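You operate a simulated robot arm through the tools that you are given. There is no shell and no other tool.

You are at the controls of a simulated robot arm. One attempt, no reset.

## Task
Cover the brown jar and put the green tile and the tube coil away in the drawer.
Fine: shut the drawer.

It is judged by the outcome, as a careful person would: the job done as asked, and still so three seconds after it is handed in. It fails if anything else is knocked over, pushed out of place, dropped, spilled or broken. A push-on lid holds only when it is set on centred and level and pressed home; a screw cap is set on level and turned clockwise until tight.

## Robot
A 6-joint arm with a fingered hand, fixed in place. Base frame: the origin is on the floor under the middle of its stand, x ahead of it, y to its left, z up. Units: mm, rad, N and s.
With the tool pointing down near the work surface it reaches from about 300 to 920 mm from the base axis. Its first joint turns from -2.897 to 2.897 rad. Payload 5 kg.
The tool frame sits at the grasp point between the pads (the TCP): z along the fingers, y along the line on which they close. The tips reach 37 mm beyond it. The gripper opens to 124 mm; its body begins 43 mm behind the TCP. The gripper is a hand of 3 fingers: y runs from the thumb to the fingers, the wrist lies at [-21, -125, -215] in the tool frame, and closing takes about 1.5 s.
Orientation is that of the tool frame in the base frame, as a unit quaternion [x, y, z, w]. With the fingers straight down and the wrist toward the robot, the tool's x, y and z point along [0, 1, 0], [1, 0, 0] and [0, 0, -1] of the base frame.

## Interface
- The arm moves only by the tool arm_command. Its argument "motion" is a list of rows, each a list of 7 numbers: the finger opening in mm, from 0 to 124, then the shift along the tool's x, y, z in mm, then the turn, a rotation vector about the tool's x, y, z in rad. In form: [[gripper, x, y, z, wx, wy, wz], ...]. A call has 1 to 20 rows; each row is the pose to reach, as a shift and turn from the pose commanded when the call began, along the tool's axes at that moment. A row lasts 0.2 s, in which the tool goes at most 50 mm and 0.15 rad; a call with a longer step from one row to the next is refused whole, and so is a gripper value outside its range. A pose out of reach is approached as far as the arm can. The call stops where the force on the tool passes 40 N (or 10 N more than at its start, if that is more) or the arm is blocked; 0.2 s more then pass. The fingers move at their own pace (about 72 mm/s each) and stop on an object; they squeeze with about 29 N. The grip force told is the motor's: it shows also when the fingers shut on nothing. Time passes only in rows, and 0.2 s behind the last, so rows that repeat a pose let the fingers close. It gives the time, the measured TCP pose, the force on the tool (base axes), the opening and the grip force at its end, in the units of the frame above (readings bear some noise), with the torque about the TCP (base axes, N m) and any sound that the robot's microphone picked up.
- Cameras (640 x 400 px; columns grow to the right, rows downward): "scene" is fixed at [50.4, -649.8, 1561.5]; the picture's right is [0.71, -0.70, 0.00], its down [-0.43, -0.44, -0.78] and it looks along [0.55, 0.56, -0.62] (base axes); focal length 338 px, centre (320, 200). "wrist" rides on the gripper at [72, -104, -154] in the tool frame; the picture's right is [-0.83, 0.26, -0.49], its down [-0.51, -0.72, 0.47] and it looks along [-0.23, 0.64, 0.73] (tool axes); focal length 243 px, centre (320, 200).
- capture(camera): a new picture of that camera. No time passes.
- set_grasp(shape): the hand has 3 fingers and takes this shape, open, in about a second: jaw (thumb against the fingers, like two jaws); tri (thumb and two fingers); tip (a fingertip pinch); poke (one finger out to press); point (the index stretched); flat (the hand flat); cup (the hand cupped); fist (a fist). The gripper value then closes the fingers along that shape, each until it touches; the sizes above hold for jaw. It gives what a move gives, with no picture.
- point_at(camera, pixels): for up to 12 pixels [column, row] of the newest picture of that camera ("zoom" is the newest enlarged one), the place [x, y, z] in the base frame of the surface seen there, good to about 2 mm. No time passes.
- enlarge(camera, box): a new picture of the part [left, top, right, bottom] of that camera's present view, enlarged. No time passes.
- close_job(): hands the job in; it is judged then, once.

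Open the gripper and draw the arm clear of the work before you hand the job in, unless the task says otherwise.

The tools are called after "Request:" as a command line: name --pt "numbers of a row" for each row, then --argument value for the rest, lists and objects as JSON in quotes. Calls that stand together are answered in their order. arm_command: Moves the arm, as the interface text tells. Its arguments: {"type":"object","properties":{"motion":{"type":"array","items":{"type":"array","items":{"type":"number"}}}},"required":["motion"]} The other tools are called the same way: set_grasp (shape) gives the hand a shape; capture (camera) takes a picture; point_at (camera, pixels) gives the place of the surface under pixels of a picture; enlarge (camera, box) takes an enlarged picture of a part of a camera's view; close_job () hands the job in.

At the start:

```text
clock: 0.0
tool_pos: [736.1, 108.6, 1178.0]
tool_rot: [0.707, 0.707, 0.0, 0.0]
wrist_force: [-0.1, 0.3, -0.4]
torque: [-0.02, 0.0, -0.02]
finger_gap: 123.4
grip_force: 0.1
shape: jaw
```

scene: 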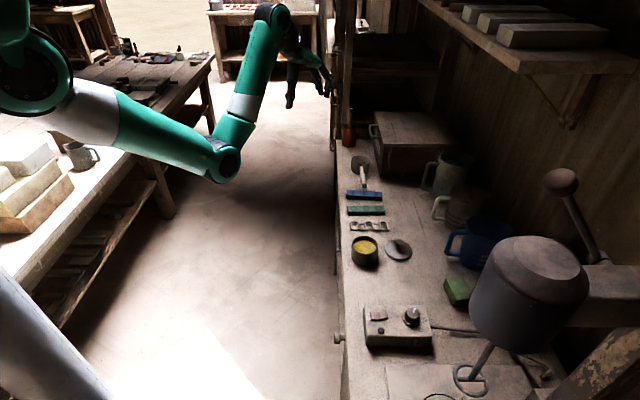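
wrist: 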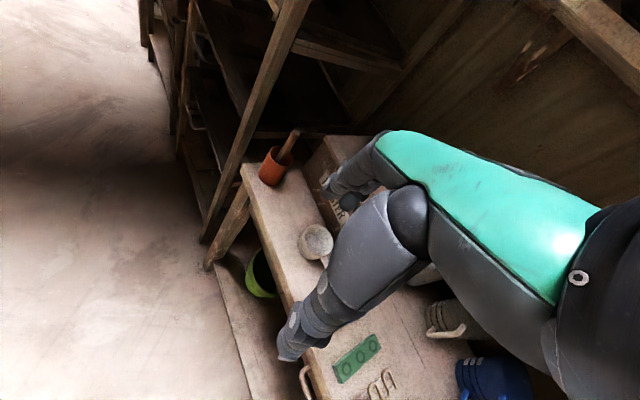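

I'll start by looking closer at the worktop in the scene picture: the items sit around columns 340-560, rows 100-400.

Request:
enlarge --camera "scene" --box '[330, 140, 490, 280]'

Request:
enlarge --camera "scene" --box '[320, 240, 580, 400]'

Request:
capture --camera "wrist"

```text
2.86 times, centred on (410, 210) of scene
```

zoom: 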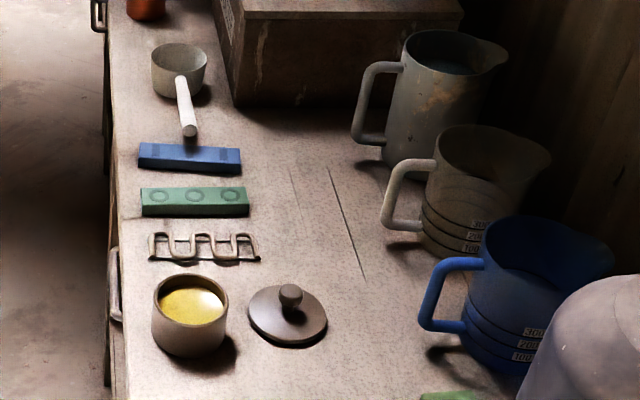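

```text
2.46 times, centred on (450, 320) of scene
```

zoom: 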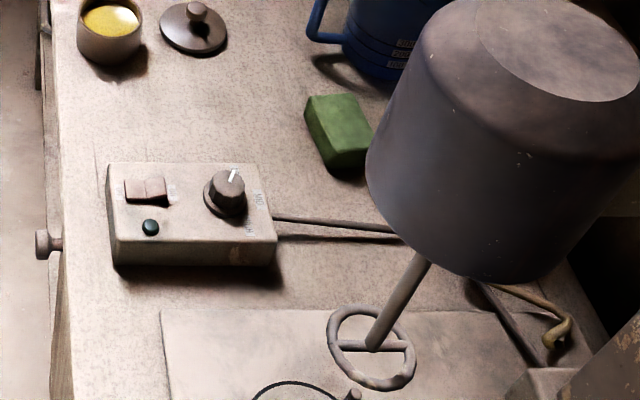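

```text
taken
```

wrist: 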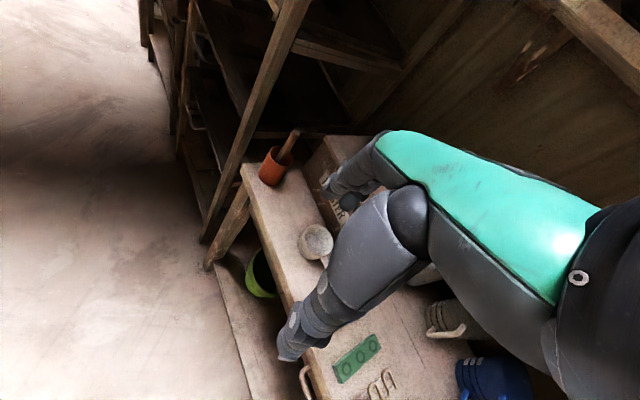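

Pictures show the brown jar (zoom1 190,315), lid with knob (288,315), green tile with rings (195,200), serpentine tube coil (203,247), and handles on the bench front. I'll measure these points.

Request:
enlarge --camera "scene" --box '[330, 170, 430, 270]'

Request:
point_at --camera "scene" --pixels '[[365, 245], [398, 250], [399, 241], [365, 210], [370, 226], [364, 195], [343, 250], [338, 245], [337, 338], [340, 300], [458, 290], [420, 270]]'

```text
4.00 times, centred on (380, 220) of scene
```

zoom: 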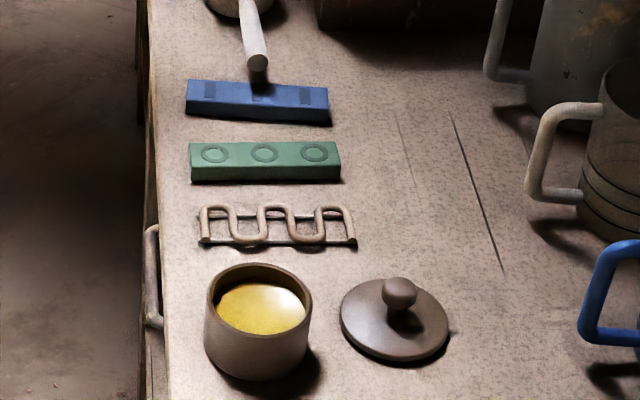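

```text
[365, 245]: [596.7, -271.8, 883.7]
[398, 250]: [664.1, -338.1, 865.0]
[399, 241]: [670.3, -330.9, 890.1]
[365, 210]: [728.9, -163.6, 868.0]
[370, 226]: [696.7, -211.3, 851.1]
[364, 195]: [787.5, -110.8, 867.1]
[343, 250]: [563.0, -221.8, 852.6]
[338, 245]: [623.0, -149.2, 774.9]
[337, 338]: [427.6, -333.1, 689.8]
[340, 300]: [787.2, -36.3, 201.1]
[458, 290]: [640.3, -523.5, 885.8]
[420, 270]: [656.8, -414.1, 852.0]
```

I need the geometry of the bench edge and the drawer fronts, so I'll measure zoom pixels along the handle (152,275) and edge, and the tile and coil corners.

Request:
point_at --camera "zoom" --pixels '[[172, 390], [165, 250], [158, 150], [153, 60], [152, 240], [150, 275], [155, 318], [146, 350], [192, 162], [338, 162], [200, 235], [352, 240]]'

Request:
enlarge --camera "scene" --box '[310, 230, 370, 290]'

```text
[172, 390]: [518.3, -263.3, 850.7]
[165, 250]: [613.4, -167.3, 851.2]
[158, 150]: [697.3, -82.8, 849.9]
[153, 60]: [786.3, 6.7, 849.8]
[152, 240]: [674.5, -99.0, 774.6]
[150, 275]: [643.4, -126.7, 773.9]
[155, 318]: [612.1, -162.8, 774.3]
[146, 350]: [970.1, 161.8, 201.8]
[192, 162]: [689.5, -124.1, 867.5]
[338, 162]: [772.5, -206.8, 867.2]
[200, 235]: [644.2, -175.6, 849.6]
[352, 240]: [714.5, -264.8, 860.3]
```

```text
6.67 times, centred on (340, 260) of scene
```

zoom: 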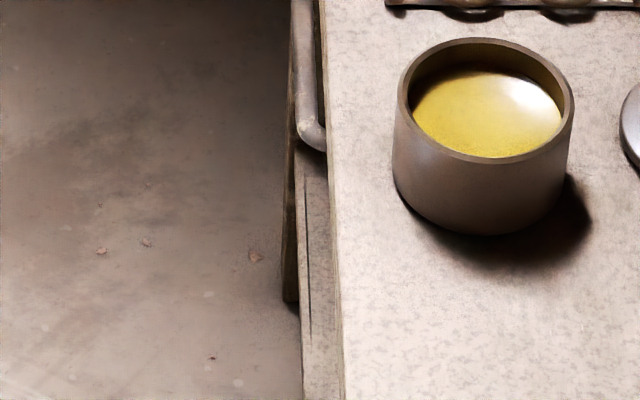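

The bench edge runs at 45° (direction ≈[0.705,0.710]) and there's a bar handle at z≈774. I'll check the other surroundings (left bench, knob at (337,338), shelf, other handles) before moving.

Request:
point_at --camera "scene" --pixels '[[150, 192], [20, 285], [30, 190], [205, 60], [80, 155], [500, 250], [430, 10], [550, 35], [370, 130], [340, 60], [40, 350], [560, 180]]'

Request:
enlarge --camera "scene" --box '[300, 300, 380, 400]'

Request:
enlarge --camera "scene" --box '[300, 80, 420, 200]'

```text
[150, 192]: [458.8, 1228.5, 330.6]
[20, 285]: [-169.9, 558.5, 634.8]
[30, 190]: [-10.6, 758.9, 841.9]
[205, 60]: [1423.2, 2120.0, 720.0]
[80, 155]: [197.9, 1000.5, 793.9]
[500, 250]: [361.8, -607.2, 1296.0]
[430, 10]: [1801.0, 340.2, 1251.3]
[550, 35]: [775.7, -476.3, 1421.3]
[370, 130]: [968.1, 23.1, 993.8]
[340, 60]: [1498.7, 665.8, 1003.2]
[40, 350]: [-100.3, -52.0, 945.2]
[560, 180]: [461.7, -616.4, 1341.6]
```

```text
4.00 times, centred on (340, 350) of scene
```

zoom: 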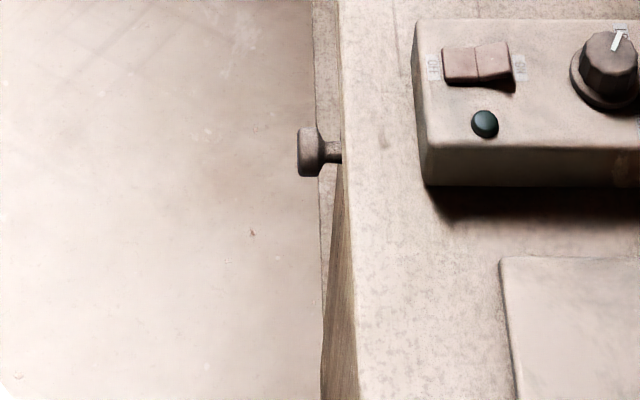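

```text
3.33 times, centred on (360, 140) of scene
```

zoom: 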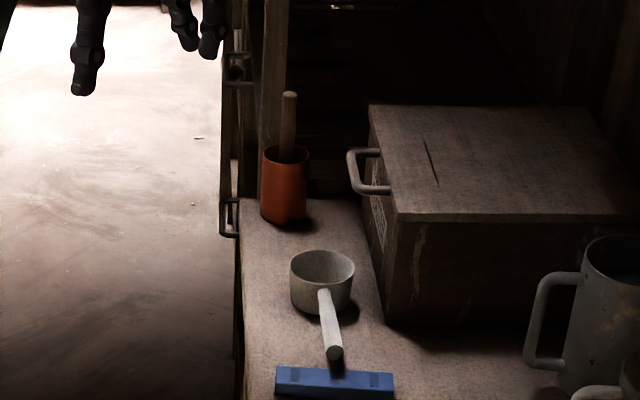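

The bench front faces the robot along n≈[0.710,-0.705]. I'll move the tool back and down to (488,23,930) and turn it 0.782 about tool z so its y axis points into the bench and the wrist camera sees the drawer fronts.

Request:
arm_command --pt "120 -8.6 -24.8 24.8 0 0 0.0782" --pt "120 -17.2 -49.6 49.6 0 0 0.1564" --pt "120 -25.8 -74.4 74.4 0 0 0.2346" --pt "120 -34.4 -99.2 99.2 0 0 0.3128" --pt "120 -43 -124 124 0 0 0.391" --pt "120 -51.6 -148.8 148.8 0 0 0.4692" --pt "120 -60.2 -173.6 173.6 0 0 0.5474" --pt "120 -68.8 -198.4 198.4 0 0 0.6256" --pt "120 -77.4 -223.2 223.2 0 0 0.7038" --pt "120 -86 -248 248 0 0 0.782"

Request:
capture --camera "wrist"

Request:
capture --camera "scene"

```text
clock: 2.2
tool_pos: [489.6, 22.1, 931.0]
tool_rot: [0.923, 0.384, 0.0, -0.001]
wrist_force: [0.3, 0.1, 0.9]
torque: [0.02, 0.03, 0.02]
finger_gap: 120.0
grip_force: 0.0
shape: jaw
```

```text
taken
```

wrist: 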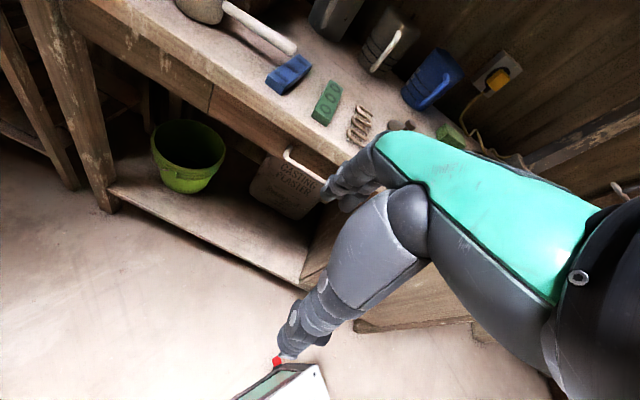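

```text
taken
```

scene: 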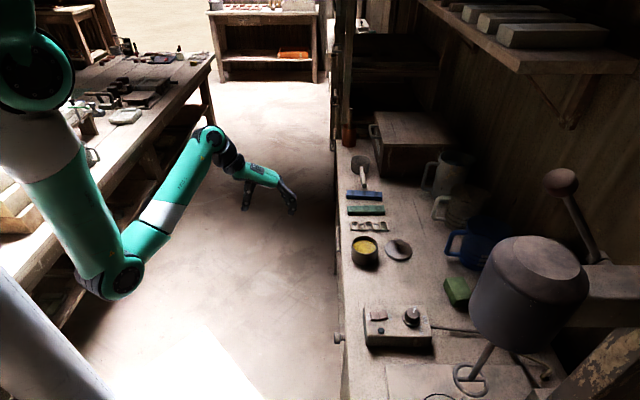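

The wrist picture shows the drawer's bar handle at (300,165) and the drawer front, partially hidden by the hand. I'll check the odd object at (290,385) and shift along -x (tool) to see more of the fronts.

Request:
point_at --camera "wrist" --pixels '[[300, 385], [277, 360], [290, 155], [318, 178], [212, 95], [250, 120], [300, 150], [270, 100], [310, 140], [340, 170], [300, 200], [310, 265]]'

Request:
arm_command --pt "120 -40 0 0 0 0 0" --pt "120 -80 -10 0 0 0 0" --pt "120 -120 -20 0 0 0 0" --pt "120 -160 -30 0 0 0 0"

Request:
capture --camera "wrist"

```text
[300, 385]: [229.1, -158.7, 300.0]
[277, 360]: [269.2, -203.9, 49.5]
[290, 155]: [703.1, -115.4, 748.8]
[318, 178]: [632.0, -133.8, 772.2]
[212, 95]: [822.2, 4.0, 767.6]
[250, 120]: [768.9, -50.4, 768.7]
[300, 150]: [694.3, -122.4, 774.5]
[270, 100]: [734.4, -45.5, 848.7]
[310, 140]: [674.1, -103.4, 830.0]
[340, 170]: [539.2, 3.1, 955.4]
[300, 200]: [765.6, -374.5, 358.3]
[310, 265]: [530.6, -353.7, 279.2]
```

```text
clock: 3.3
tool_pos: [453.5, -64.0, 995.4]
tool_rot: [0.917, 0.385, 0.094, 0.036]
wrist_force: [-1.4, -0.8, -1.9]
torque: [0.03, -0.19, 0.07]
finger_gap: 120.0
grip_force: 0.1
shape: jaw
stopped in row 4: the arm was blocked; the commanded pose is now the measured one
```

```text
taken
```

wrist: 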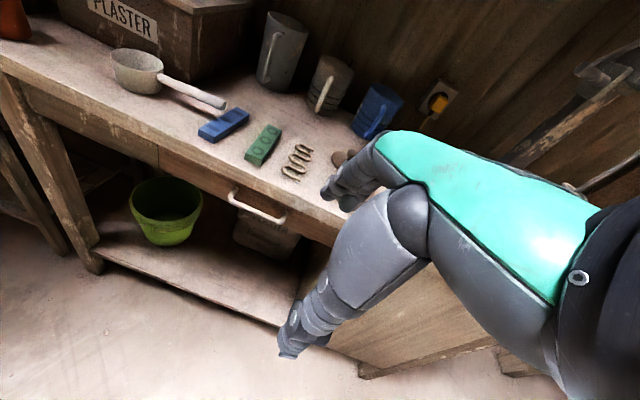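

The arm got blocked near its inner reach (low force, no contact), tilting a bit. The view now shows the drawer and its bar handle at (257,205); I'll enlarge that.

Request:
enlarge --camera "wrist" --box '[140, 120, 360, 260]'

Request:
point_at --camera "wrist" --pixels '[[160, 148], [240, 170], [300, 190], [162, 170], [235, 188], [228, 195], [240, 208], [258, 213], [280, 220], [287, 215], [330, 240], [320, 225]]'

```text
2.86 times, centred on (250, 190) of wrist
```

zoom: 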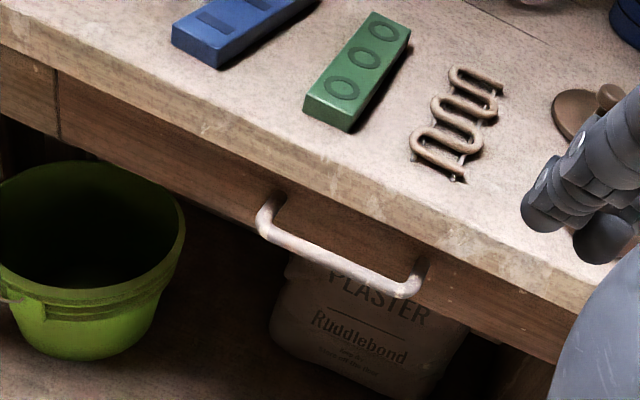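

```text
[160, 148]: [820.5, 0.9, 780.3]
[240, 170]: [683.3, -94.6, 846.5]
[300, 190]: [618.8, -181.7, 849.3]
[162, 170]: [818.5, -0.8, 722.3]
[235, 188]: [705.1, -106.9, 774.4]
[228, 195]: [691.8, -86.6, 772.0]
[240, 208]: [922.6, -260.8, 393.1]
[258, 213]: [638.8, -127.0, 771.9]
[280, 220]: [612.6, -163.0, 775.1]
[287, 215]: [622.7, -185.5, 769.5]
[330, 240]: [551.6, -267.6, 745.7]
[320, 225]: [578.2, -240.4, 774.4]
```

The drawer front sits at d≈580 from base along n with its bar handle out to d≈543 at z≈772, under the bench-top overhang. Now I'll enlarge the jar and lid in the scene view to measure them accurately.

Request:
enlarge --camera "scene" --box '[340, 225, 420, 275]'

```text
8.00 times, centred on (380, 250) of scene
```

zoom: 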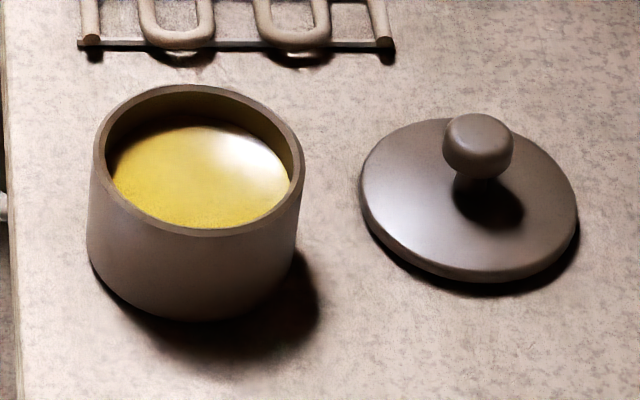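

I'll measure rim points of the jar, rim points of the lid, and the knob in this zoom.

Request:
point_at --camera "zoom" --pixels '[[98, 168], [299, 170], [200, 89], [205, 233], [120, 110], [278, 115], [366, 180], [573, 215], [455, 268], [440, 124], [478, 130], [478, 155]]'

Request:
point_at --camera "zoom" --pixels '[[135, 208], [265, 220], [448, 150], [510, 150], [478, 172], [478, 117], [390, 230], [530, 262], [560, 170], [200, 180], [190, 316], [92, 270]]'

```text
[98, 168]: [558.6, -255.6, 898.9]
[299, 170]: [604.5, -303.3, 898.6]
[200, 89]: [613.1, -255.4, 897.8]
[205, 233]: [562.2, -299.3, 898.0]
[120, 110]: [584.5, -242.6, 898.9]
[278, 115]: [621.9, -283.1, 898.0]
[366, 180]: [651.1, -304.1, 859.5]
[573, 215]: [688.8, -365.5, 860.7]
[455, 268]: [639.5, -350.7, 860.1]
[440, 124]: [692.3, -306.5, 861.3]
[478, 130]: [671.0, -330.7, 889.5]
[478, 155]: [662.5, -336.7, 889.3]
```

```text
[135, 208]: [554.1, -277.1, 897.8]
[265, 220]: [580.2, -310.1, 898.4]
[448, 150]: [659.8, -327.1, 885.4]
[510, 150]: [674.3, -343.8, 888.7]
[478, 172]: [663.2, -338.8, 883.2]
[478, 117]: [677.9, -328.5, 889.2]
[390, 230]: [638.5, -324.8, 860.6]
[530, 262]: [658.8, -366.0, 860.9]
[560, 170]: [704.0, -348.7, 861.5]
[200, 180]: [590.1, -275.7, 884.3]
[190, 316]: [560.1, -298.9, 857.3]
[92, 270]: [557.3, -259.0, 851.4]
```

Jar rim fits a circle centred ≈(587.0,-276.1), z 898.4; lid centred ≈(670.5,-334.4) with knob top at z≈889.5. I'll check the mugs' nearest points and the tile/coil dimensions in the scene before approaching.

Request:
enlarge --camera "scene" --box '[340, 180, 420, 230]'

Request:
point_at --camera "scene" --pixels '[[447, 245], [455, 233], [452, 255], [436, 210], [436, 200], [424, 180], [470, 235], [450, 283], [465, 265], [383, 320], [430, 320], [411, 312]]'

```text
8.00 times, centred on (380, 205) of scene
```

zoom: 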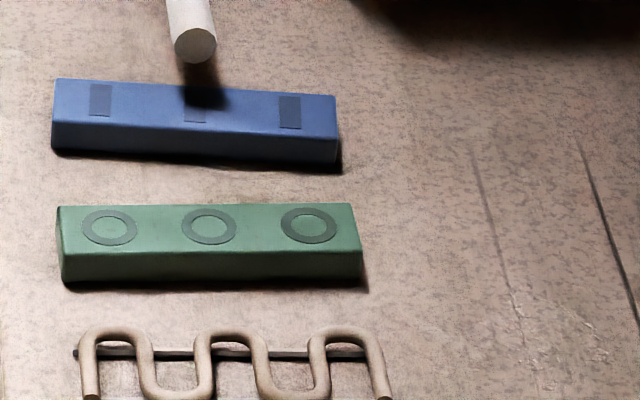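

```text
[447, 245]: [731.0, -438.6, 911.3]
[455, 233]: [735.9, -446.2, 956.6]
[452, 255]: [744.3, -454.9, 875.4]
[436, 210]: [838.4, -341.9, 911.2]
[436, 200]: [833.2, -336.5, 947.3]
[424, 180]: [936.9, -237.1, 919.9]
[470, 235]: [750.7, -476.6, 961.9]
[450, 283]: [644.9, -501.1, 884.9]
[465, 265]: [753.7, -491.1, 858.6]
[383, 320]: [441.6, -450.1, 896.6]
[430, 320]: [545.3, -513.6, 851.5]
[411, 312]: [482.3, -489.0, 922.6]
```

Now I'll measure the tile's top corners and the coil features in this zoom.

Request:
point_at --camera "zoom" --pixels '[[68, 212], [348, 208], [356, 246], [70, 250], [210, 228], [70, 278], [358, 272], [210, 270], [120, 334], [230, 334], [345, 334], [80, 352]]'

Request:
enlarge --camera "scene" --box '[345, 210, 395, 240]'

Request:
enlarge --camera "wrist" --box '[230, 110, 350, 200]'

```text
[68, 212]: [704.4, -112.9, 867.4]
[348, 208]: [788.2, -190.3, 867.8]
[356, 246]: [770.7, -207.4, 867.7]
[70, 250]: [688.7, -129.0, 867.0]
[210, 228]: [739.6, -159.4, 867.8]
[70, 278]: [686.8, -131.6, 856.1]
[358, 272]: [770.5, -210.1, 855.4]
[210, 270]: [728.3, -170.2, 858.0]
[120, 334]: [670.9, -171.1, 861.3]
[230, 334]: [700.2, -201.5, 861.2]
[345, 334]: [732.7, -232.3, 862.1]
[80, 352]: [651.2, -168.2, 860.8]
```

```text
12.80 times, centred on (370, 225) of scene
```

zoom: 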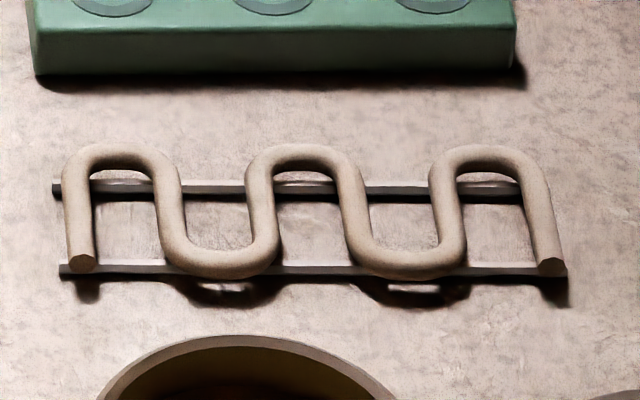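

```text
4.44 times, centred on (290, 155) of wrist
```

zoom: 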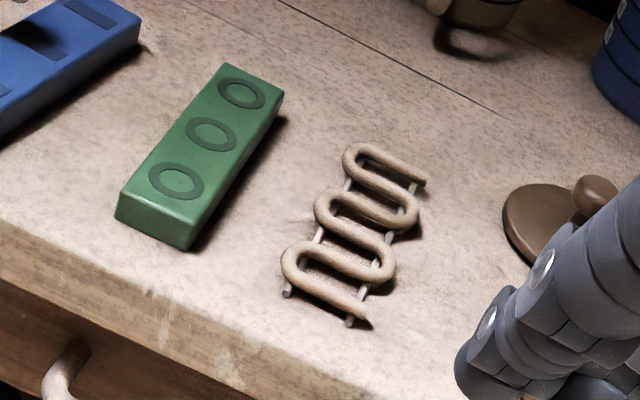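

The coil is a serpentine tube on two thin rails, about 105 mm along n; tile is 118×26×16 mm. Next I move to hover above the lid (670,-334) at z≈1030 and straighten the tool.

Request:
arm_command --pt "120 -4.3 38.4 0.9 0.0154 -0.0162 0.0007" --pt "120 -8.6 76.8 1.8 0.0309 -0.0324 0.0013" --pt "120 -13 115.2 2.6 0.0463 -0.0487 0.002" --pt "120 -17.3 153.6 3.5 0.0618 -0.0649 0.0027" --pt "120 -21.6 192 4.4 0.0772 -0.0811 0.0033" --pt "120 -25.9 230.3 5.3 0.0927 -0.0973 0.004" --pt "120 -30.3 268.7 6.1 0.1081 -0.1136 0.0047" --pt "120 -34.6 307.1 7 0.1236 -0.1298 0.0053" --pt "120 -38.9 345.5 7.9 0.139 -0.146 0.006"

Request:
capture --camera "scene"

Request:
capture --camera "wrist"

```text
clock: 5.3
tool_pos: [660.6, -334.0, 1023.5]
tool_rot: [0.923, 0.385, -0.004, -0.003]
wrist_force: [0.2, 0.3, 0.0]
torque: [0.01, -0.03, 0.02]
finger_gap: 119.7
grip_force: 0.0
shape: jaw
```

```text
taken
```

scene: 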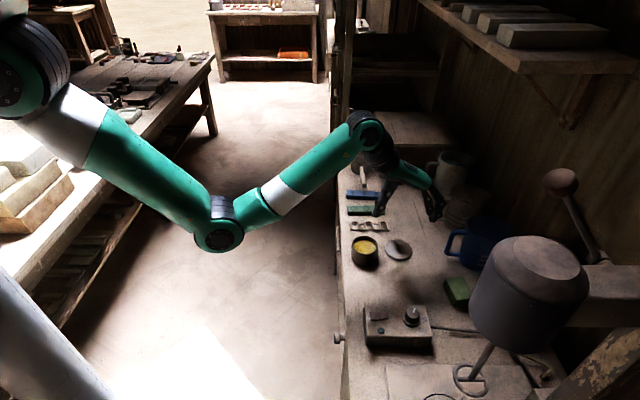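

```text
taken
```

wrist: 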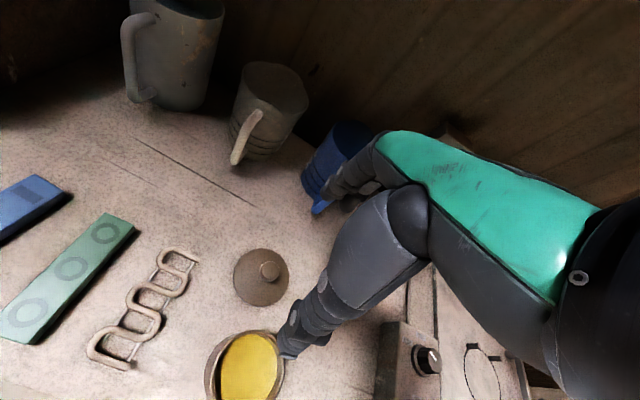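

Good close view of the lid (262,275) and jar (248,365). I'll enlarge it to refine their centres.

Request:
enlarge --camera "wrist" --box '[190, 235, 310, 310]'

```text
5.33 times, centred on (250, 272) of wrist
```

zoom: 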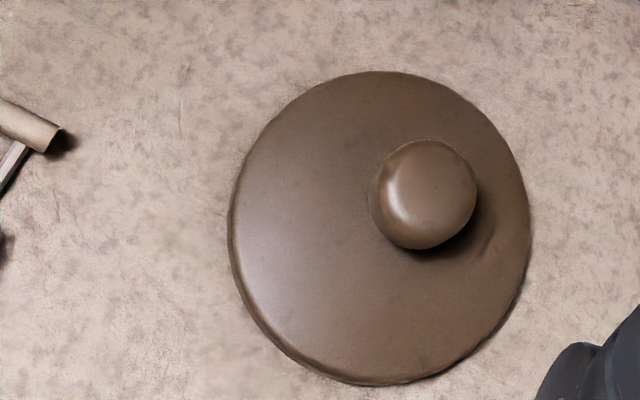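

I'll take lid rim points and knob points here.

Request:
point_at --camera "zoom" --pixels '[[375, 78], [495, 145], [522, 230], [465, 340], [375, 372], [290, 330], [242, 245], [266, 140], [425, 150], [466, 190], [425, 238], [384, 195]]'

Request:
enlarge --camera "wrist" --box '[170, 310, 314, 400]'

```text
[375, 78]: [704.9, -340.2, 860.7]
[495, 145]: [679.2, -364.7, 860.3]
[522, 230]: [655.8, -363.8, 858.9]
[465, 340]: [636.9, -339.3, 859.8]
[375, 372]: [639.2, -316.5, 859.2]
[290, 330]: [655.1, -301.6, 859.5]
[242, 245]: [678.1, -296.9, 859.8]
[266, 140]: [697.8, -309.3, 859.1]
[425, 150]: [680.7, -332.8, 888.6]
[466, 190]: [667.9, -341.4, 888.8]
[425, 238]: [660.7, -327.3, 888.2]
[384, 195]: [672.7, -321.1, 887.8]
```

```text
4.44 times, centred on (242, 355) of wrist
```

zoom: 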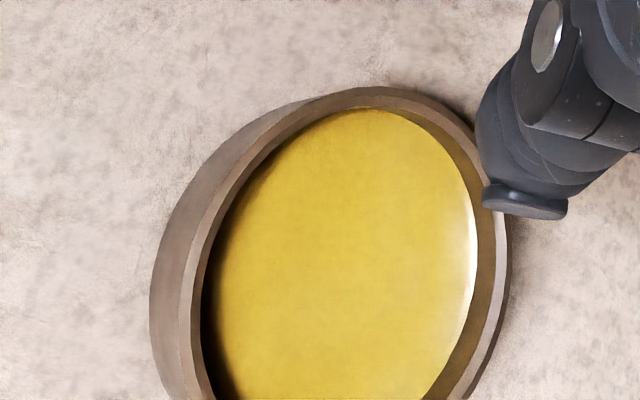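

Lid centre from this view ≈(670.8,-331.7). The jar is cut off, so I'll shift the hand 90 mm back (tool -y) to see the jar and lid together.

Request:
arm_command --pt "120 0 -30 0 0 0 0" --pt "120 0 -60 0 0 0 0" --pt "120 0 -90 0 0 0 0"

Request:
enlarge --camera "wrist" --box '[190, 190, 350, 290]'

Request:
capture --camera "wrist"

```text
clock: 6.1
tool_pos: [598.3, -267.8, 1024.0]
tool_rot: [0.923, 0.384, -0.005, -0.002]
wrist_force: [0.6, 0.4, -0.2]
torque: [-0.01, 0.03, 0.03]
finger_gap: 119.9
grip_force: 0.0
shape: jaw
```

```text
4.00 times, centred on (270, 240) of wrist
```

zoom: 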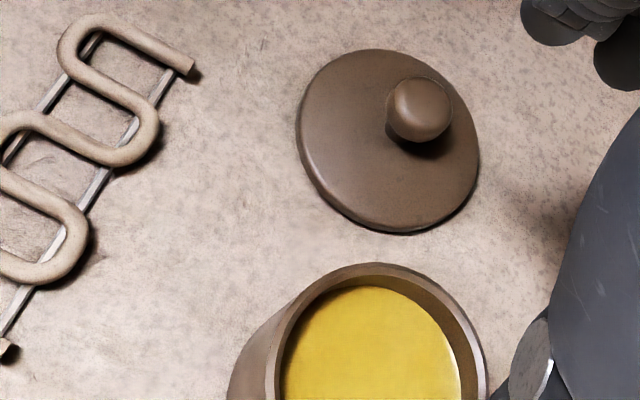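

```text
taken
```

wrist: 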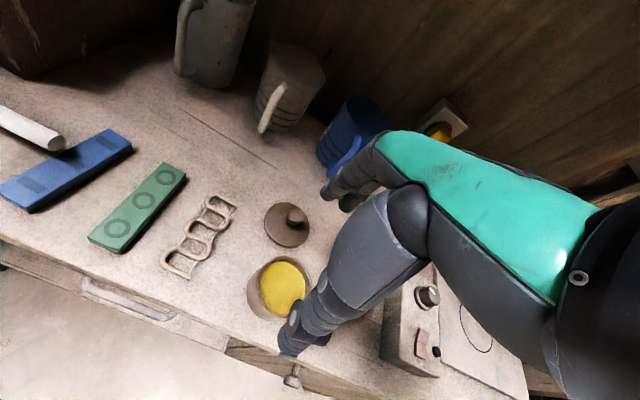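

Jar and lid are both visible now; I'll enlarge to include both, and also the drawer fronts with handle (125,300) and round knob (293,375).

Request:
enlarge --camera "wrist" --box '[60, 250, 330, 400]'

Request:
enlarge --camera "wrist" --box '[200, 190, 360, 330]'

```text
2.37 times, centred on (195, 325) of wrist
```

zoom: 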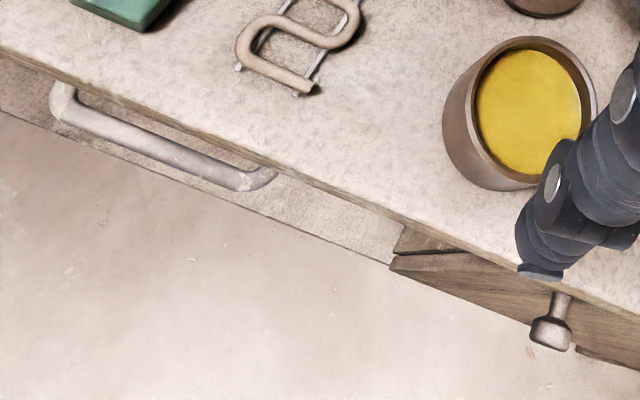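

```text
2.86 times, centred on (280, 260) of wrist
```

zoom: 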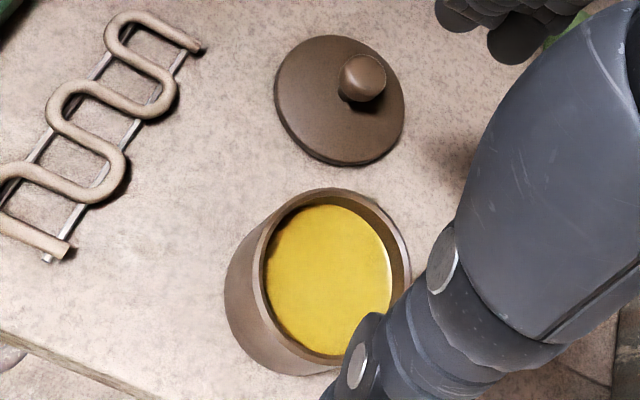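

I'll measure mid-rim points of the jar and the lid's edge and knob from this same picture for a consistent offset.

Request:
point_at --camera "zoom" --pixels '[[335, 195], [374, 210], [403, 248], [260, 270], [272, 318], [302, 347], [268, 235], [296, 206], [399, 230], [330, 355]]'

Request:
point_at --camera "zoom" --pixels '[[320, 40], [375, 62], [400, 105], [385, 145], [350, 162], [310, 145], [282, 110], [283, 65], [364, 60], [381, 78], [362, 97], [344, 78]]'

```text
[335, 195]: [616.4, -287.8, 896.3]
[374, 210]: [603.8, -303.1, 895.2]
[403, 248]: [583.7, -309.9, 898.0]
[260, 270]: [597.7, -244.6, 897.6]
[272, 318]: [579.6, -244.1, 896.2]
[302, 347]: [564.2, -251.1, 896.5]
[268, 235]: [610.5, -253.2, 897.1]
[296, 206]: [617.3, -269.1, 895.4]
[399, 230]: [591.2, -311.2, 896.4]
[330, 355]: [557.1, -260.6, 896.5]
```

```text
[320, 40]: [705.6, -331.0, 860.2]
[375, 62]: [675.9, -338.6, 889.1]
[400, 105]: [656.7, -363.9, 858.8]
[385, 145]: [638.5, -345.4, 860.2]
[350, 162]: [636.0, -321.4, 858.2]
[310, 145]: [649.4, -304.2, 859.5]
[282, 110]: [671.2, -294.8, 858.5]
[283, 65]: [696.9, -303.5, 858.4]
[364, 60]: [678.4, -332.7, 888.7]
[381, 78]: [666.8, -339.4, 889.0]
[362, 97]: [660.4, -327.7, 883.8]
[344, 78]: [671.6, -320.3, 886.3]
```

Jar centre ≈(586.2,-276.4) in both cameras; lid ≈(670.5,-332). I'll try the "tri" shape here, high above the bench, to see how the fingertips would meet a 24 mm knob.

Request:
set_grasp --shape "tri"

Request:
arm_command --pt "40 0 0 0 0 0 0" --pt "40 0 0 0 0 0 0" --pt "40 0 0 0 0 0 0" --pt "40 0 0 0 0 0 0" --pt "40 0 0 0 0 0 0"

Request:
capture --camera "wrist"

Request:
enlarge --camera "scene" --box '[320, 90, 440, 250]'

```text
clock: 7.0
tool_pos: [598.6, -268.4, 1022.6]
tool_rot: [0.923, 0.385, -0.005, -0.003]
wrist_force: [-0.1, -0.2, 0.3]
torque: [-0.01, -0.01, -0.01]
finger_gap: 123.5
grip_force: 0.0
shape: tri
```

```text
clock: 8.2
tool_pos: [598.6, -268.6, 1024.1]
tool_rot: [0.923, 0.384, -0.005, -0.003]
wrist_force: [0.5, 0.2, -0.4]
torque: [-0.01, 0.01, 0.0]
finger_gap: 40.5
grip_force: 0.1
shape: tri
```

```text
taken
```

wrist: 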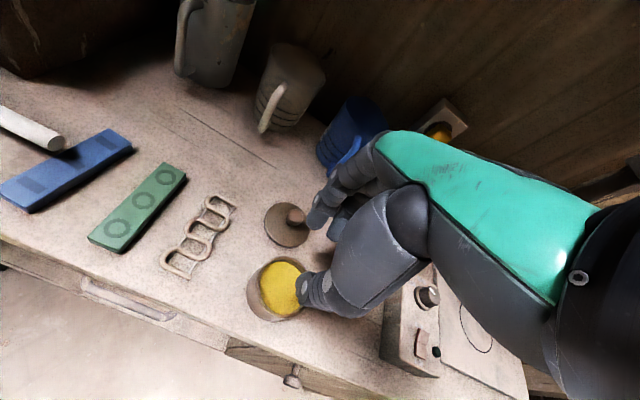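

```text
2.50 times, centred on (380, 170) of scene
```

zoom: 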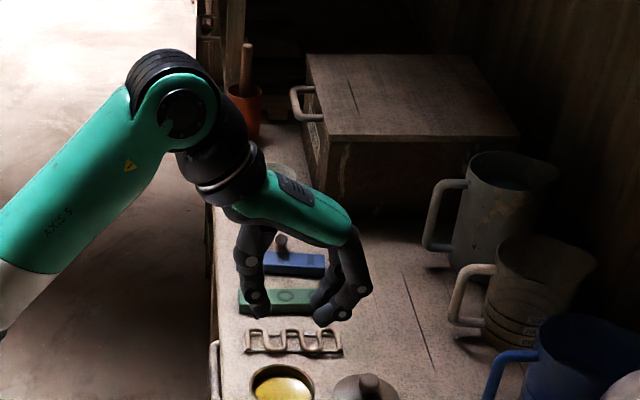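

The hand is now a three-point claw. I'll enlarge it and measure the fingertip positions relative to the TCP.

Request:
enlarge --camera "scene" --box '[400, 160, 480, 230]'

Request:
enlarge --camera "scene" --box '[405, 165, 475, 225]'

Request:
enlarge --camera "wrist" --box '[270, 160, 400, 330]'

```text
5.71 times, centred on (440, 195) of scene
```

zoom: 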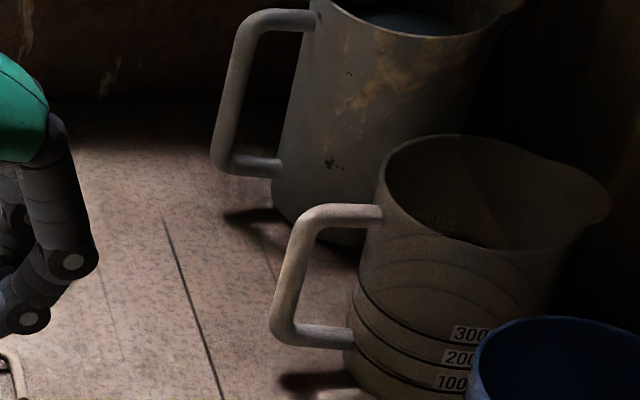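

```text
6.67 times, centred on (440, 195) of scene
```

zoom: 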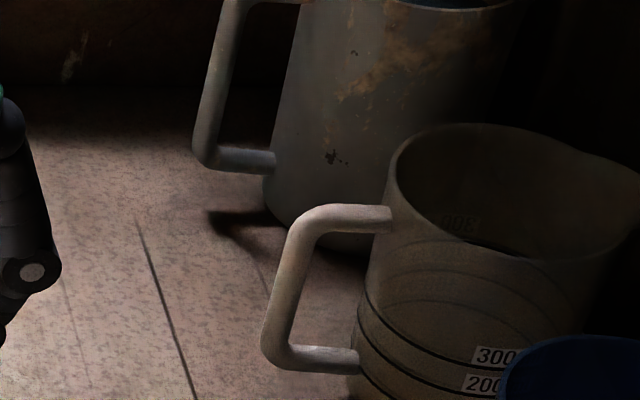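

```text
2.35 times, centred on (335, 245) of wrist
```

zoom: 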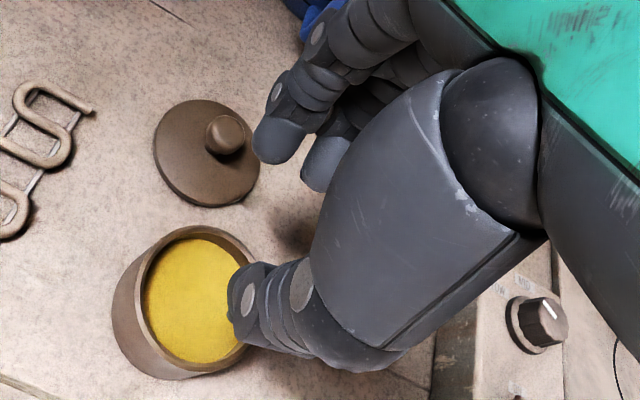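

That crop missed the hand; it sits at scene (368,205). I'll enlarge there.

Request:
enlarge --camera "scene" --box '[335, 170, 415, 225]'

```text
7.27 times, centred on (375, 198) of scene
```

zoom: 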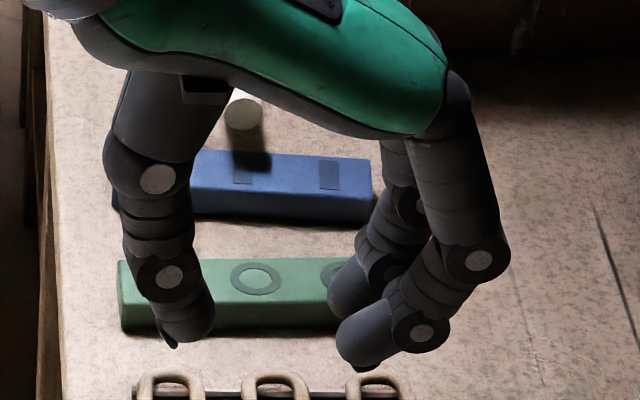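

Now I measure the thumb tip (188,338) and fingertips (352,355), (345,300), plus knuckles.

Request:
point_at --camera "zoom" --pixels '[[170, 342], [195, 325], [205, 310], [350, 362], [345, 345], [375, 340], [340, 300], [335, 285], [480, 262], [140, 185], [455, 90], [160, 180]]'

```text
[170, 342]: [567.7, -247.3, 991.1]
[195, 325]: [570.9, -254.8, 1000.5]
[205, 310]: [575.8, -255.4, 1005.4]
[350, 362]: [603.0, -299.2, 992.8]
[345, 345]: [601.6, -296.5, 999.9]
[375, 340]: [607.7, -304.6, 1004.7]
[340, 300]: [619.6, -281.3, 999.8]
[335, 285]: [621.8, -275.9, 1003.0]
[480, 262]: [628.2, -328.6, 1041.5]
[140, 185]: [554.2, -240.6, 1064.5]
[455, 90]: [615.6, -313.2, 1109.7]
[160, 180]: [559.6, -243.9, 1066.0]
```

Tips sit ~34 mm below the TCP, thumb at -y and two fingers at +y (±12 mm in x), good for the knob. I'll move above the knob and descend to TCP z≈940 with a 48 mm opening.

Request:
arm_command --pt "48 1.8 32 0 -0.003 0.002 0" --pt "48 3.6 64 0 -0.006 0.005 0" --pt "48 5.4 95.7 0 -0.0094 0.007 0" --pt "48 5.4 95.7 30 -0.0094 0.007 0" --pt "48 5.4 95.7 60 -0.0094 0.007 0" --pt "48 5.4 95.7 84 -0.0094 0.007 0" --pt "48 5.4 95.7 84 -0.0094 0.007 0"

Request:
capture --camera "wrist"

Request:
enlarge --camera "scene" --box '[350, 200, 450, 270]'

```text
clock: 9.8
tool_pos: [666.5, -334.0, 938.3]
tool_rot: [0.923, 0.384, 0.001, 0.0]
wrist_force: [0.9, -0.2, 0.8]
torque: [-0.01, -0.03, -0.02]
finger_gap: 47.8
grip_force: 0.0
shape: tri
```

```text
taken
```

wrist: 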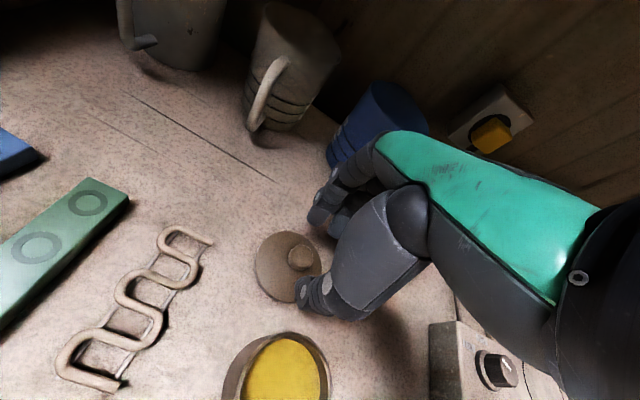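

```text
5.71 times, centred on (400, 235) of scene
```

zoom: 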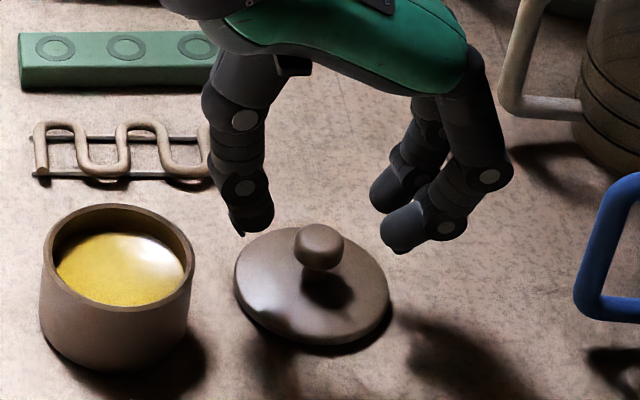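

The hand straddles the knob; TCP (666.5,-334) needs +4 mm in x and +1 mm in y. I'll correct and descend slowly to TCP z≈903.

Request:
arm_command --pt "48 4.1 1.3 0 0 0 0" --pt "48 4.1 1.3 10 0 0 0" --pt "48 4.1 1.3 20 0 0 0" --pt "48 4.1 1.3 28 0 0 0" --pt "48 4.1 1.3 35 0 0 0" --pt "48 4.1 1.3 35 0 0 0"

Request:
enlarge --camera "scene" --box '[370, 215, 430, 265]'

Request:
enlarge --camera "wrist" --box '[230, 180, 390, 330]'

```text
clock: 11.2
tool_pos: [671.1, -329.9, 904.0]
tool_rot: [0.923, 0.384, 0.001, 0.0]
wrist_force: [0.1, -1.0, -0.1]
torque: [0.01, 0.0, -0.03]
finger_gap: 48.0
grip_force: 0.1
shape: tri
```

```text
8.00 times, centred on (400, 240) of scene
```

zoom: 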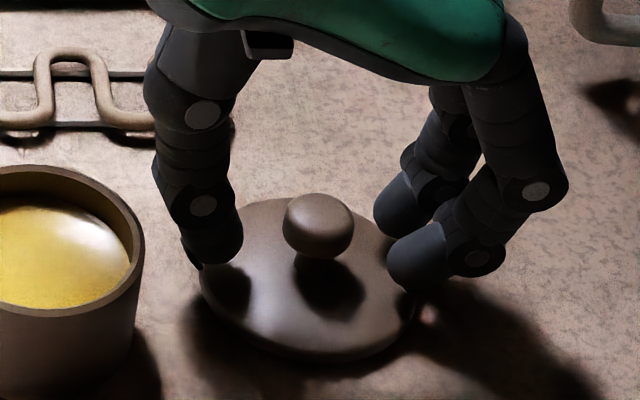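

```text
2.67 times, centred on (310, 255) of wrist
```

zoom: 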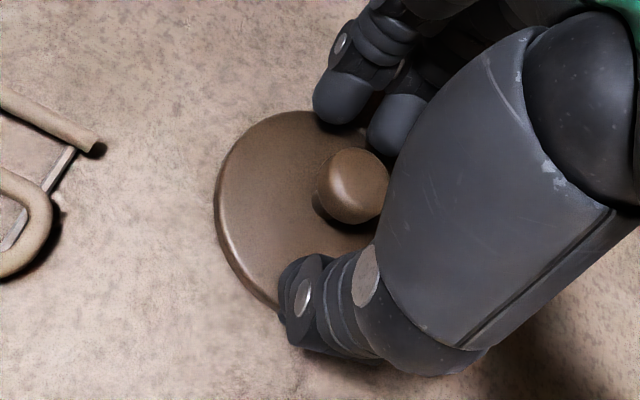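

The knob lies on the line between thumb and fingers. I'll close the fingers while holding the pose.

Request:
arm_command --pt "30 0 0 0 0 0 0" --pt "20 0 0 0 0 0 0" --pt "10 0 0 0 0 0 0" --pt "5 0 0 0 0 0 0" --pt "5 0 0 0 0 0 0" --pt "5 0 0 0 0 0 0"

Request:
enlarge --camera "scene" --box '[370, 215, 430, 265]'

Request:
enlarge --camera "wrist" --box '[230, 180, 390, 330]'

```text
clock: 12.6
tool_pos: [671.6, -331.0, 903.9]
tool_rot: [0.923, 0.385, 0.001, 0.001]
wrist_force: [0.1, 0.3, -1.4]
torque: [-0.07, 0.01, -0.01]
finger_gap: 13.7
grip_force: 29.0
shape: tri
```

```text
8.00 times, centred on (400, 240) of scene
```

zoom: 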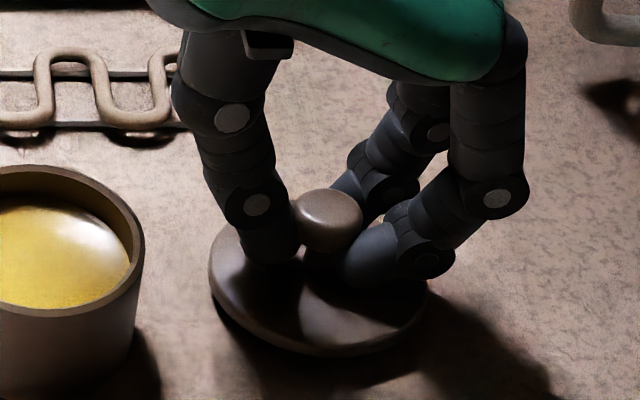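

```text
2.67 times, centred on (310, 255) of wrist
```

zoom: 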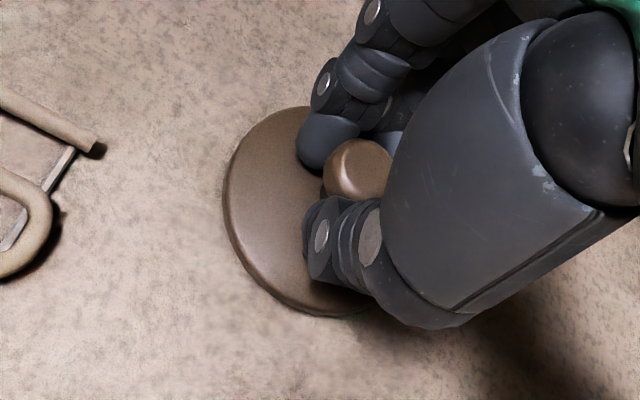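

The fingers closed around the knob's neck (gap 13.7, 29 N). I'll lift slowly, 60 mm, and check that the lid hangs level.

Request:
arm_command --pt "5 0 0 -5 0 0 0" --pt "5 0 0 -15 0 0 0" --pt "5 0 0 -30 0 0 0" --pt "5 0 0 -50 0 0 0" --pt "5 0 0 -75 0 0 0" --pt "5 0 0 -75 0 0 0"

Request:
enlarge --camera "scene" --box '[360, 195, 430, 245]'

Request:
enlarge --camera "wrist" --box '[230, 180, 390, 330]'

```text
clock: 14.0
tool_pos: [671.0, -329.7, 979.6]
tool_rot: [0.923, 0.384, 0.0, 0.001]
wrist_force: [0.1, 0.1, -0.8]
torque: [0.03, -0.01, -0.03]
finger_gap: 13.8
grip_force: 28.9
shape: tri
```

```text
8.00 times, centred on (395, 220) of scene
```

zoom: 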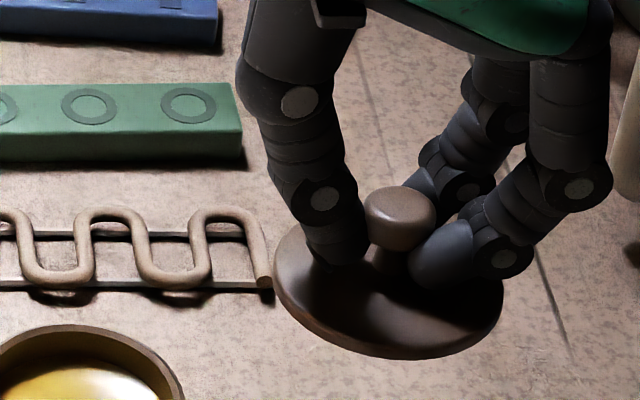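

```text
2.67 times, centred on (310, 255) of wrist
```

zoom: 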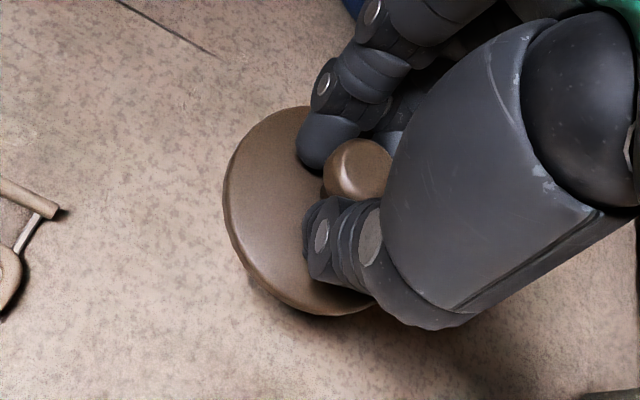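

The lid hangs in the grip. I'll measure points around its top surface to check levelness and its offset from the TCP.

Request:
point_at --camera "zoom" --pixels '[[280, 262], [284, 245], [298, 300], [340, 330], [390, 343], [440, 338], [480, 315], [497, 288], [400, 205], [376, 215], [428, 212], [402, 232]]'

Request:
point_at --camera "wrist" --pixels '[[278, 260], [276, 244], [282, 230], [292, 221], [302, 217], [284, 278], [296, 292], [310, 297], [321, 240], [328, 235], [322, 250], [330, 250]]'

```text
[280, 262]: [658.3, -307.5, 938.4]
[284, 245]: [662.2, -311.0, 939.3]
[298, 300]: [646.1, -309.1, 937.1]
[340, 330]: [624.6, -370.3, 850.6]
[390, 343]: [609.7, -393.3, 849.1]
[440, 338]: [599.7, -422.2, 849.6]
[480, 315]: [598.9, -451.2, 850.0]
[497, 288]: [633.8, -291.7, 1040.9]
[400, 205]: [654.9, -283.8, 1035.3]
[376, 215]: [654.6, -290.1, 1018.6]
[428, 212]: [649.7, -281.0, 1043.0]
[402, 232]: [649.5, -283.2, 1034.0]
```

```text
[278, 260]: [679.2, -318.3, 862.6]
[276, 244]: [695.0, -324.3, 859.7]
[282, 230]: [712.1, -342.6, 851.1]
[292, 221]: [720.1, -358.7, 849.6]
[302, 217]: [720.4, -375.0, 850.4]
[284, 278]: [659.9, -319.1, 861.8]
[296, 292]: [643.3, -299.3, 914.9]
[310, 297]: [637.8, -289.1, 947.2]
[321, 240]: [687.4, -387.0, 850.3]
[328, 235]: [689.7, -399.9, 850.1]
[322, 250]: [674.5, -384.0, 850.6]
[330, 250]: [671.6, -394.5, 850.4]
```

Those points referred to the wrong pictures (the newest zoom was the wrist one). I'll re-enlarge the scene view and measure on it.

Request:
enlarge --camera "scene" --box '[360, 195, 430, 245]'

Request:
point_at --camera "zoom" --pixels '[[280, 262], [285, 245], [298, 300], [340, 327], [390, 340], [440, 334], [480, 312], [496, 290], [400, 200], [372, 212], [432, 212], [402, 232]]'

```text
8.00 times, centred on (395, 220) of scene
```

zoom: 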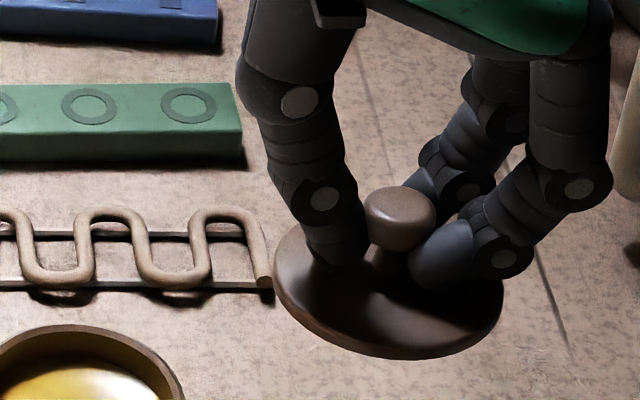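

```text
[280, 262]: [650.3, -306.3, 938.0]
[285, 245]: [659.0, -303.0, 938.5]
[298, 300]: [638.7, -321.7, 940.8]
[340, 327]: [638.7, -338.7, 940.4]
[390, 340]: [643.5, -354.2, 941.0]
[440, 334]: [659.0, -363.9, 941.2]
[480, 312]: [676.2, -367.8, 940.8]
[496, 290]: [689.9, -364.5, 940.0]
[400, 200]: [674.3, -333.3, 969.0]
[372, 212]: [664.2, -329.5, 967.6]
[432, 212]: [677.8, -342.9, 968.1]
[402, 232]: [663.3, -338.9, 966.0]
```

Lid is level within ~1–2 mm and centred about (672.3,-333.6) in the scene frame, so it needs a shift of about (-85,58) mm to be over the jar. I'll move it there at height, then check alignment.

Request:
arm_command --pt "5 -4.7 -25.3 0 0 0 0" --pt "5 -9.4 -50.6 0 0 0 0" --pt "5 -14 -75.9 0 0 0 0" --pt "5 -18.7 -101.2 0 0 0 0" --pt "5 -18.7 -101.2 8 0 0 0" --pt "5 -18.7 -101.2 8 0 0 0"

Request:
enlarge --camera "wrist" --box '[230, 180, 390, 330]'

Request:
enlarge --camera "scene" --box '[335, 220, 405, 270]'

```text
clock: 15.4
tool_pos: [585.9, -273.2, 971.6]
tool_rot: [0.923, 0.384, 0.001, 0.001]
wrist_force: [0.6, -0.1, -0.9]
torque: [-0.03, -0.03, -0.02]
finger_gap: 14.0
grip_force: 29.2
shape: tri
```

```text
2.67 times, centred on (310, 255) of wrist
```

zoom: 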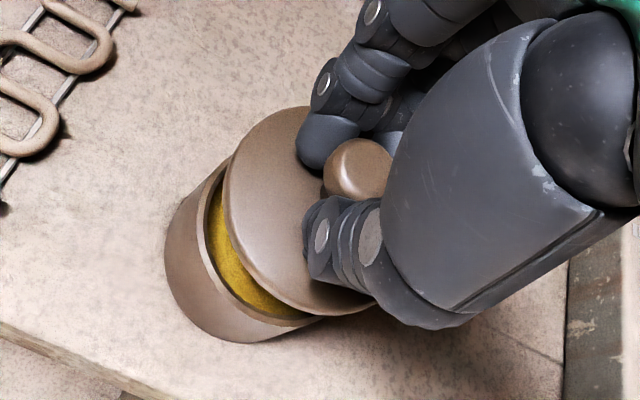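

```text
8.00 times, centred on (370, 245) of scene
```

zoom: 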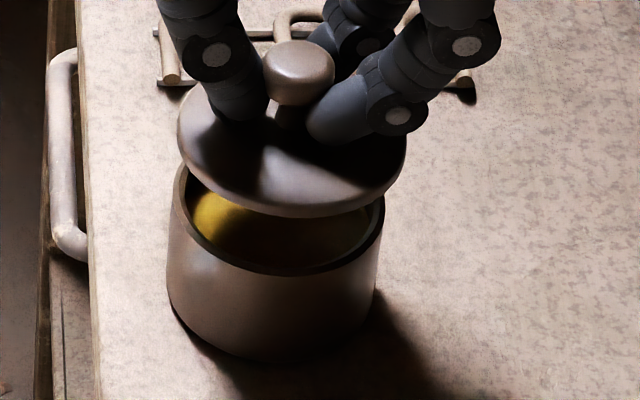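

The lid is nearly over the jar; I'll measure lid edge and jar rim points in this same scene picture.

Request:
point_at --camera "zoom" --pixels '[[184, 125], [195, 160], [225, 190], [265, 207], [310, 209], [355, 196], [390, 168], [402, 140], [276, 60], [325, 60], [300, 48], [298, 95]]'

Request:
point_at --camera "zoom" --pixels '[[179, 180], [179, 205], [190, 232], [215, 255], [250, 268], [290, 272], [330, 262], [360, 243], [380, 215], [381, 200]]'

```text
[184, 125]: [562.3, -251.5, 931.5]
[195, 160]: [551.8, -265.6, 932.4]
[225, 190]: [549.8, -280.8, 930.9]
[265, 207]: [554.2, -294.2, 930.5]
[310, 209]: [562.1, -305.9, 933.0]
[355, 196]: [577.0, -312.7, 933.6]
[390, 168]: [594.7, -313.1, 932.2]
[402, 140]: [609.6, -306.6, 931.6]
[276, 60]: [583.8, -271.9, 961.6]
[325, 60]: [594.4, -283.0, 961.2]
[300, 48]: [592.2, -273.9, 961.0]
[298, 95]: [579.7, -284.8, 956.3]
```

```text
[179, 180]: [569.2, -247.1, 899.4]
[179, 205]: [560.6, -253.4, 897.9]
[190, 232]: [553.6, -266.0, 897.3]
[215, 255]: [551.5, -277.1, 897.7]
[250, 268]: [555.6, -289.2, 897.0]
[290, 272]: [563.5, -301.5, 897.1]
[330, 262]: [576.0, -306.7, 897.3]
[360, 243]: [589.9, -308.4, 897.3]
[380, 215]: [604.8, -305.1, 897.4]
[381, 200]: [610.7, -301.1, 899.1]
```

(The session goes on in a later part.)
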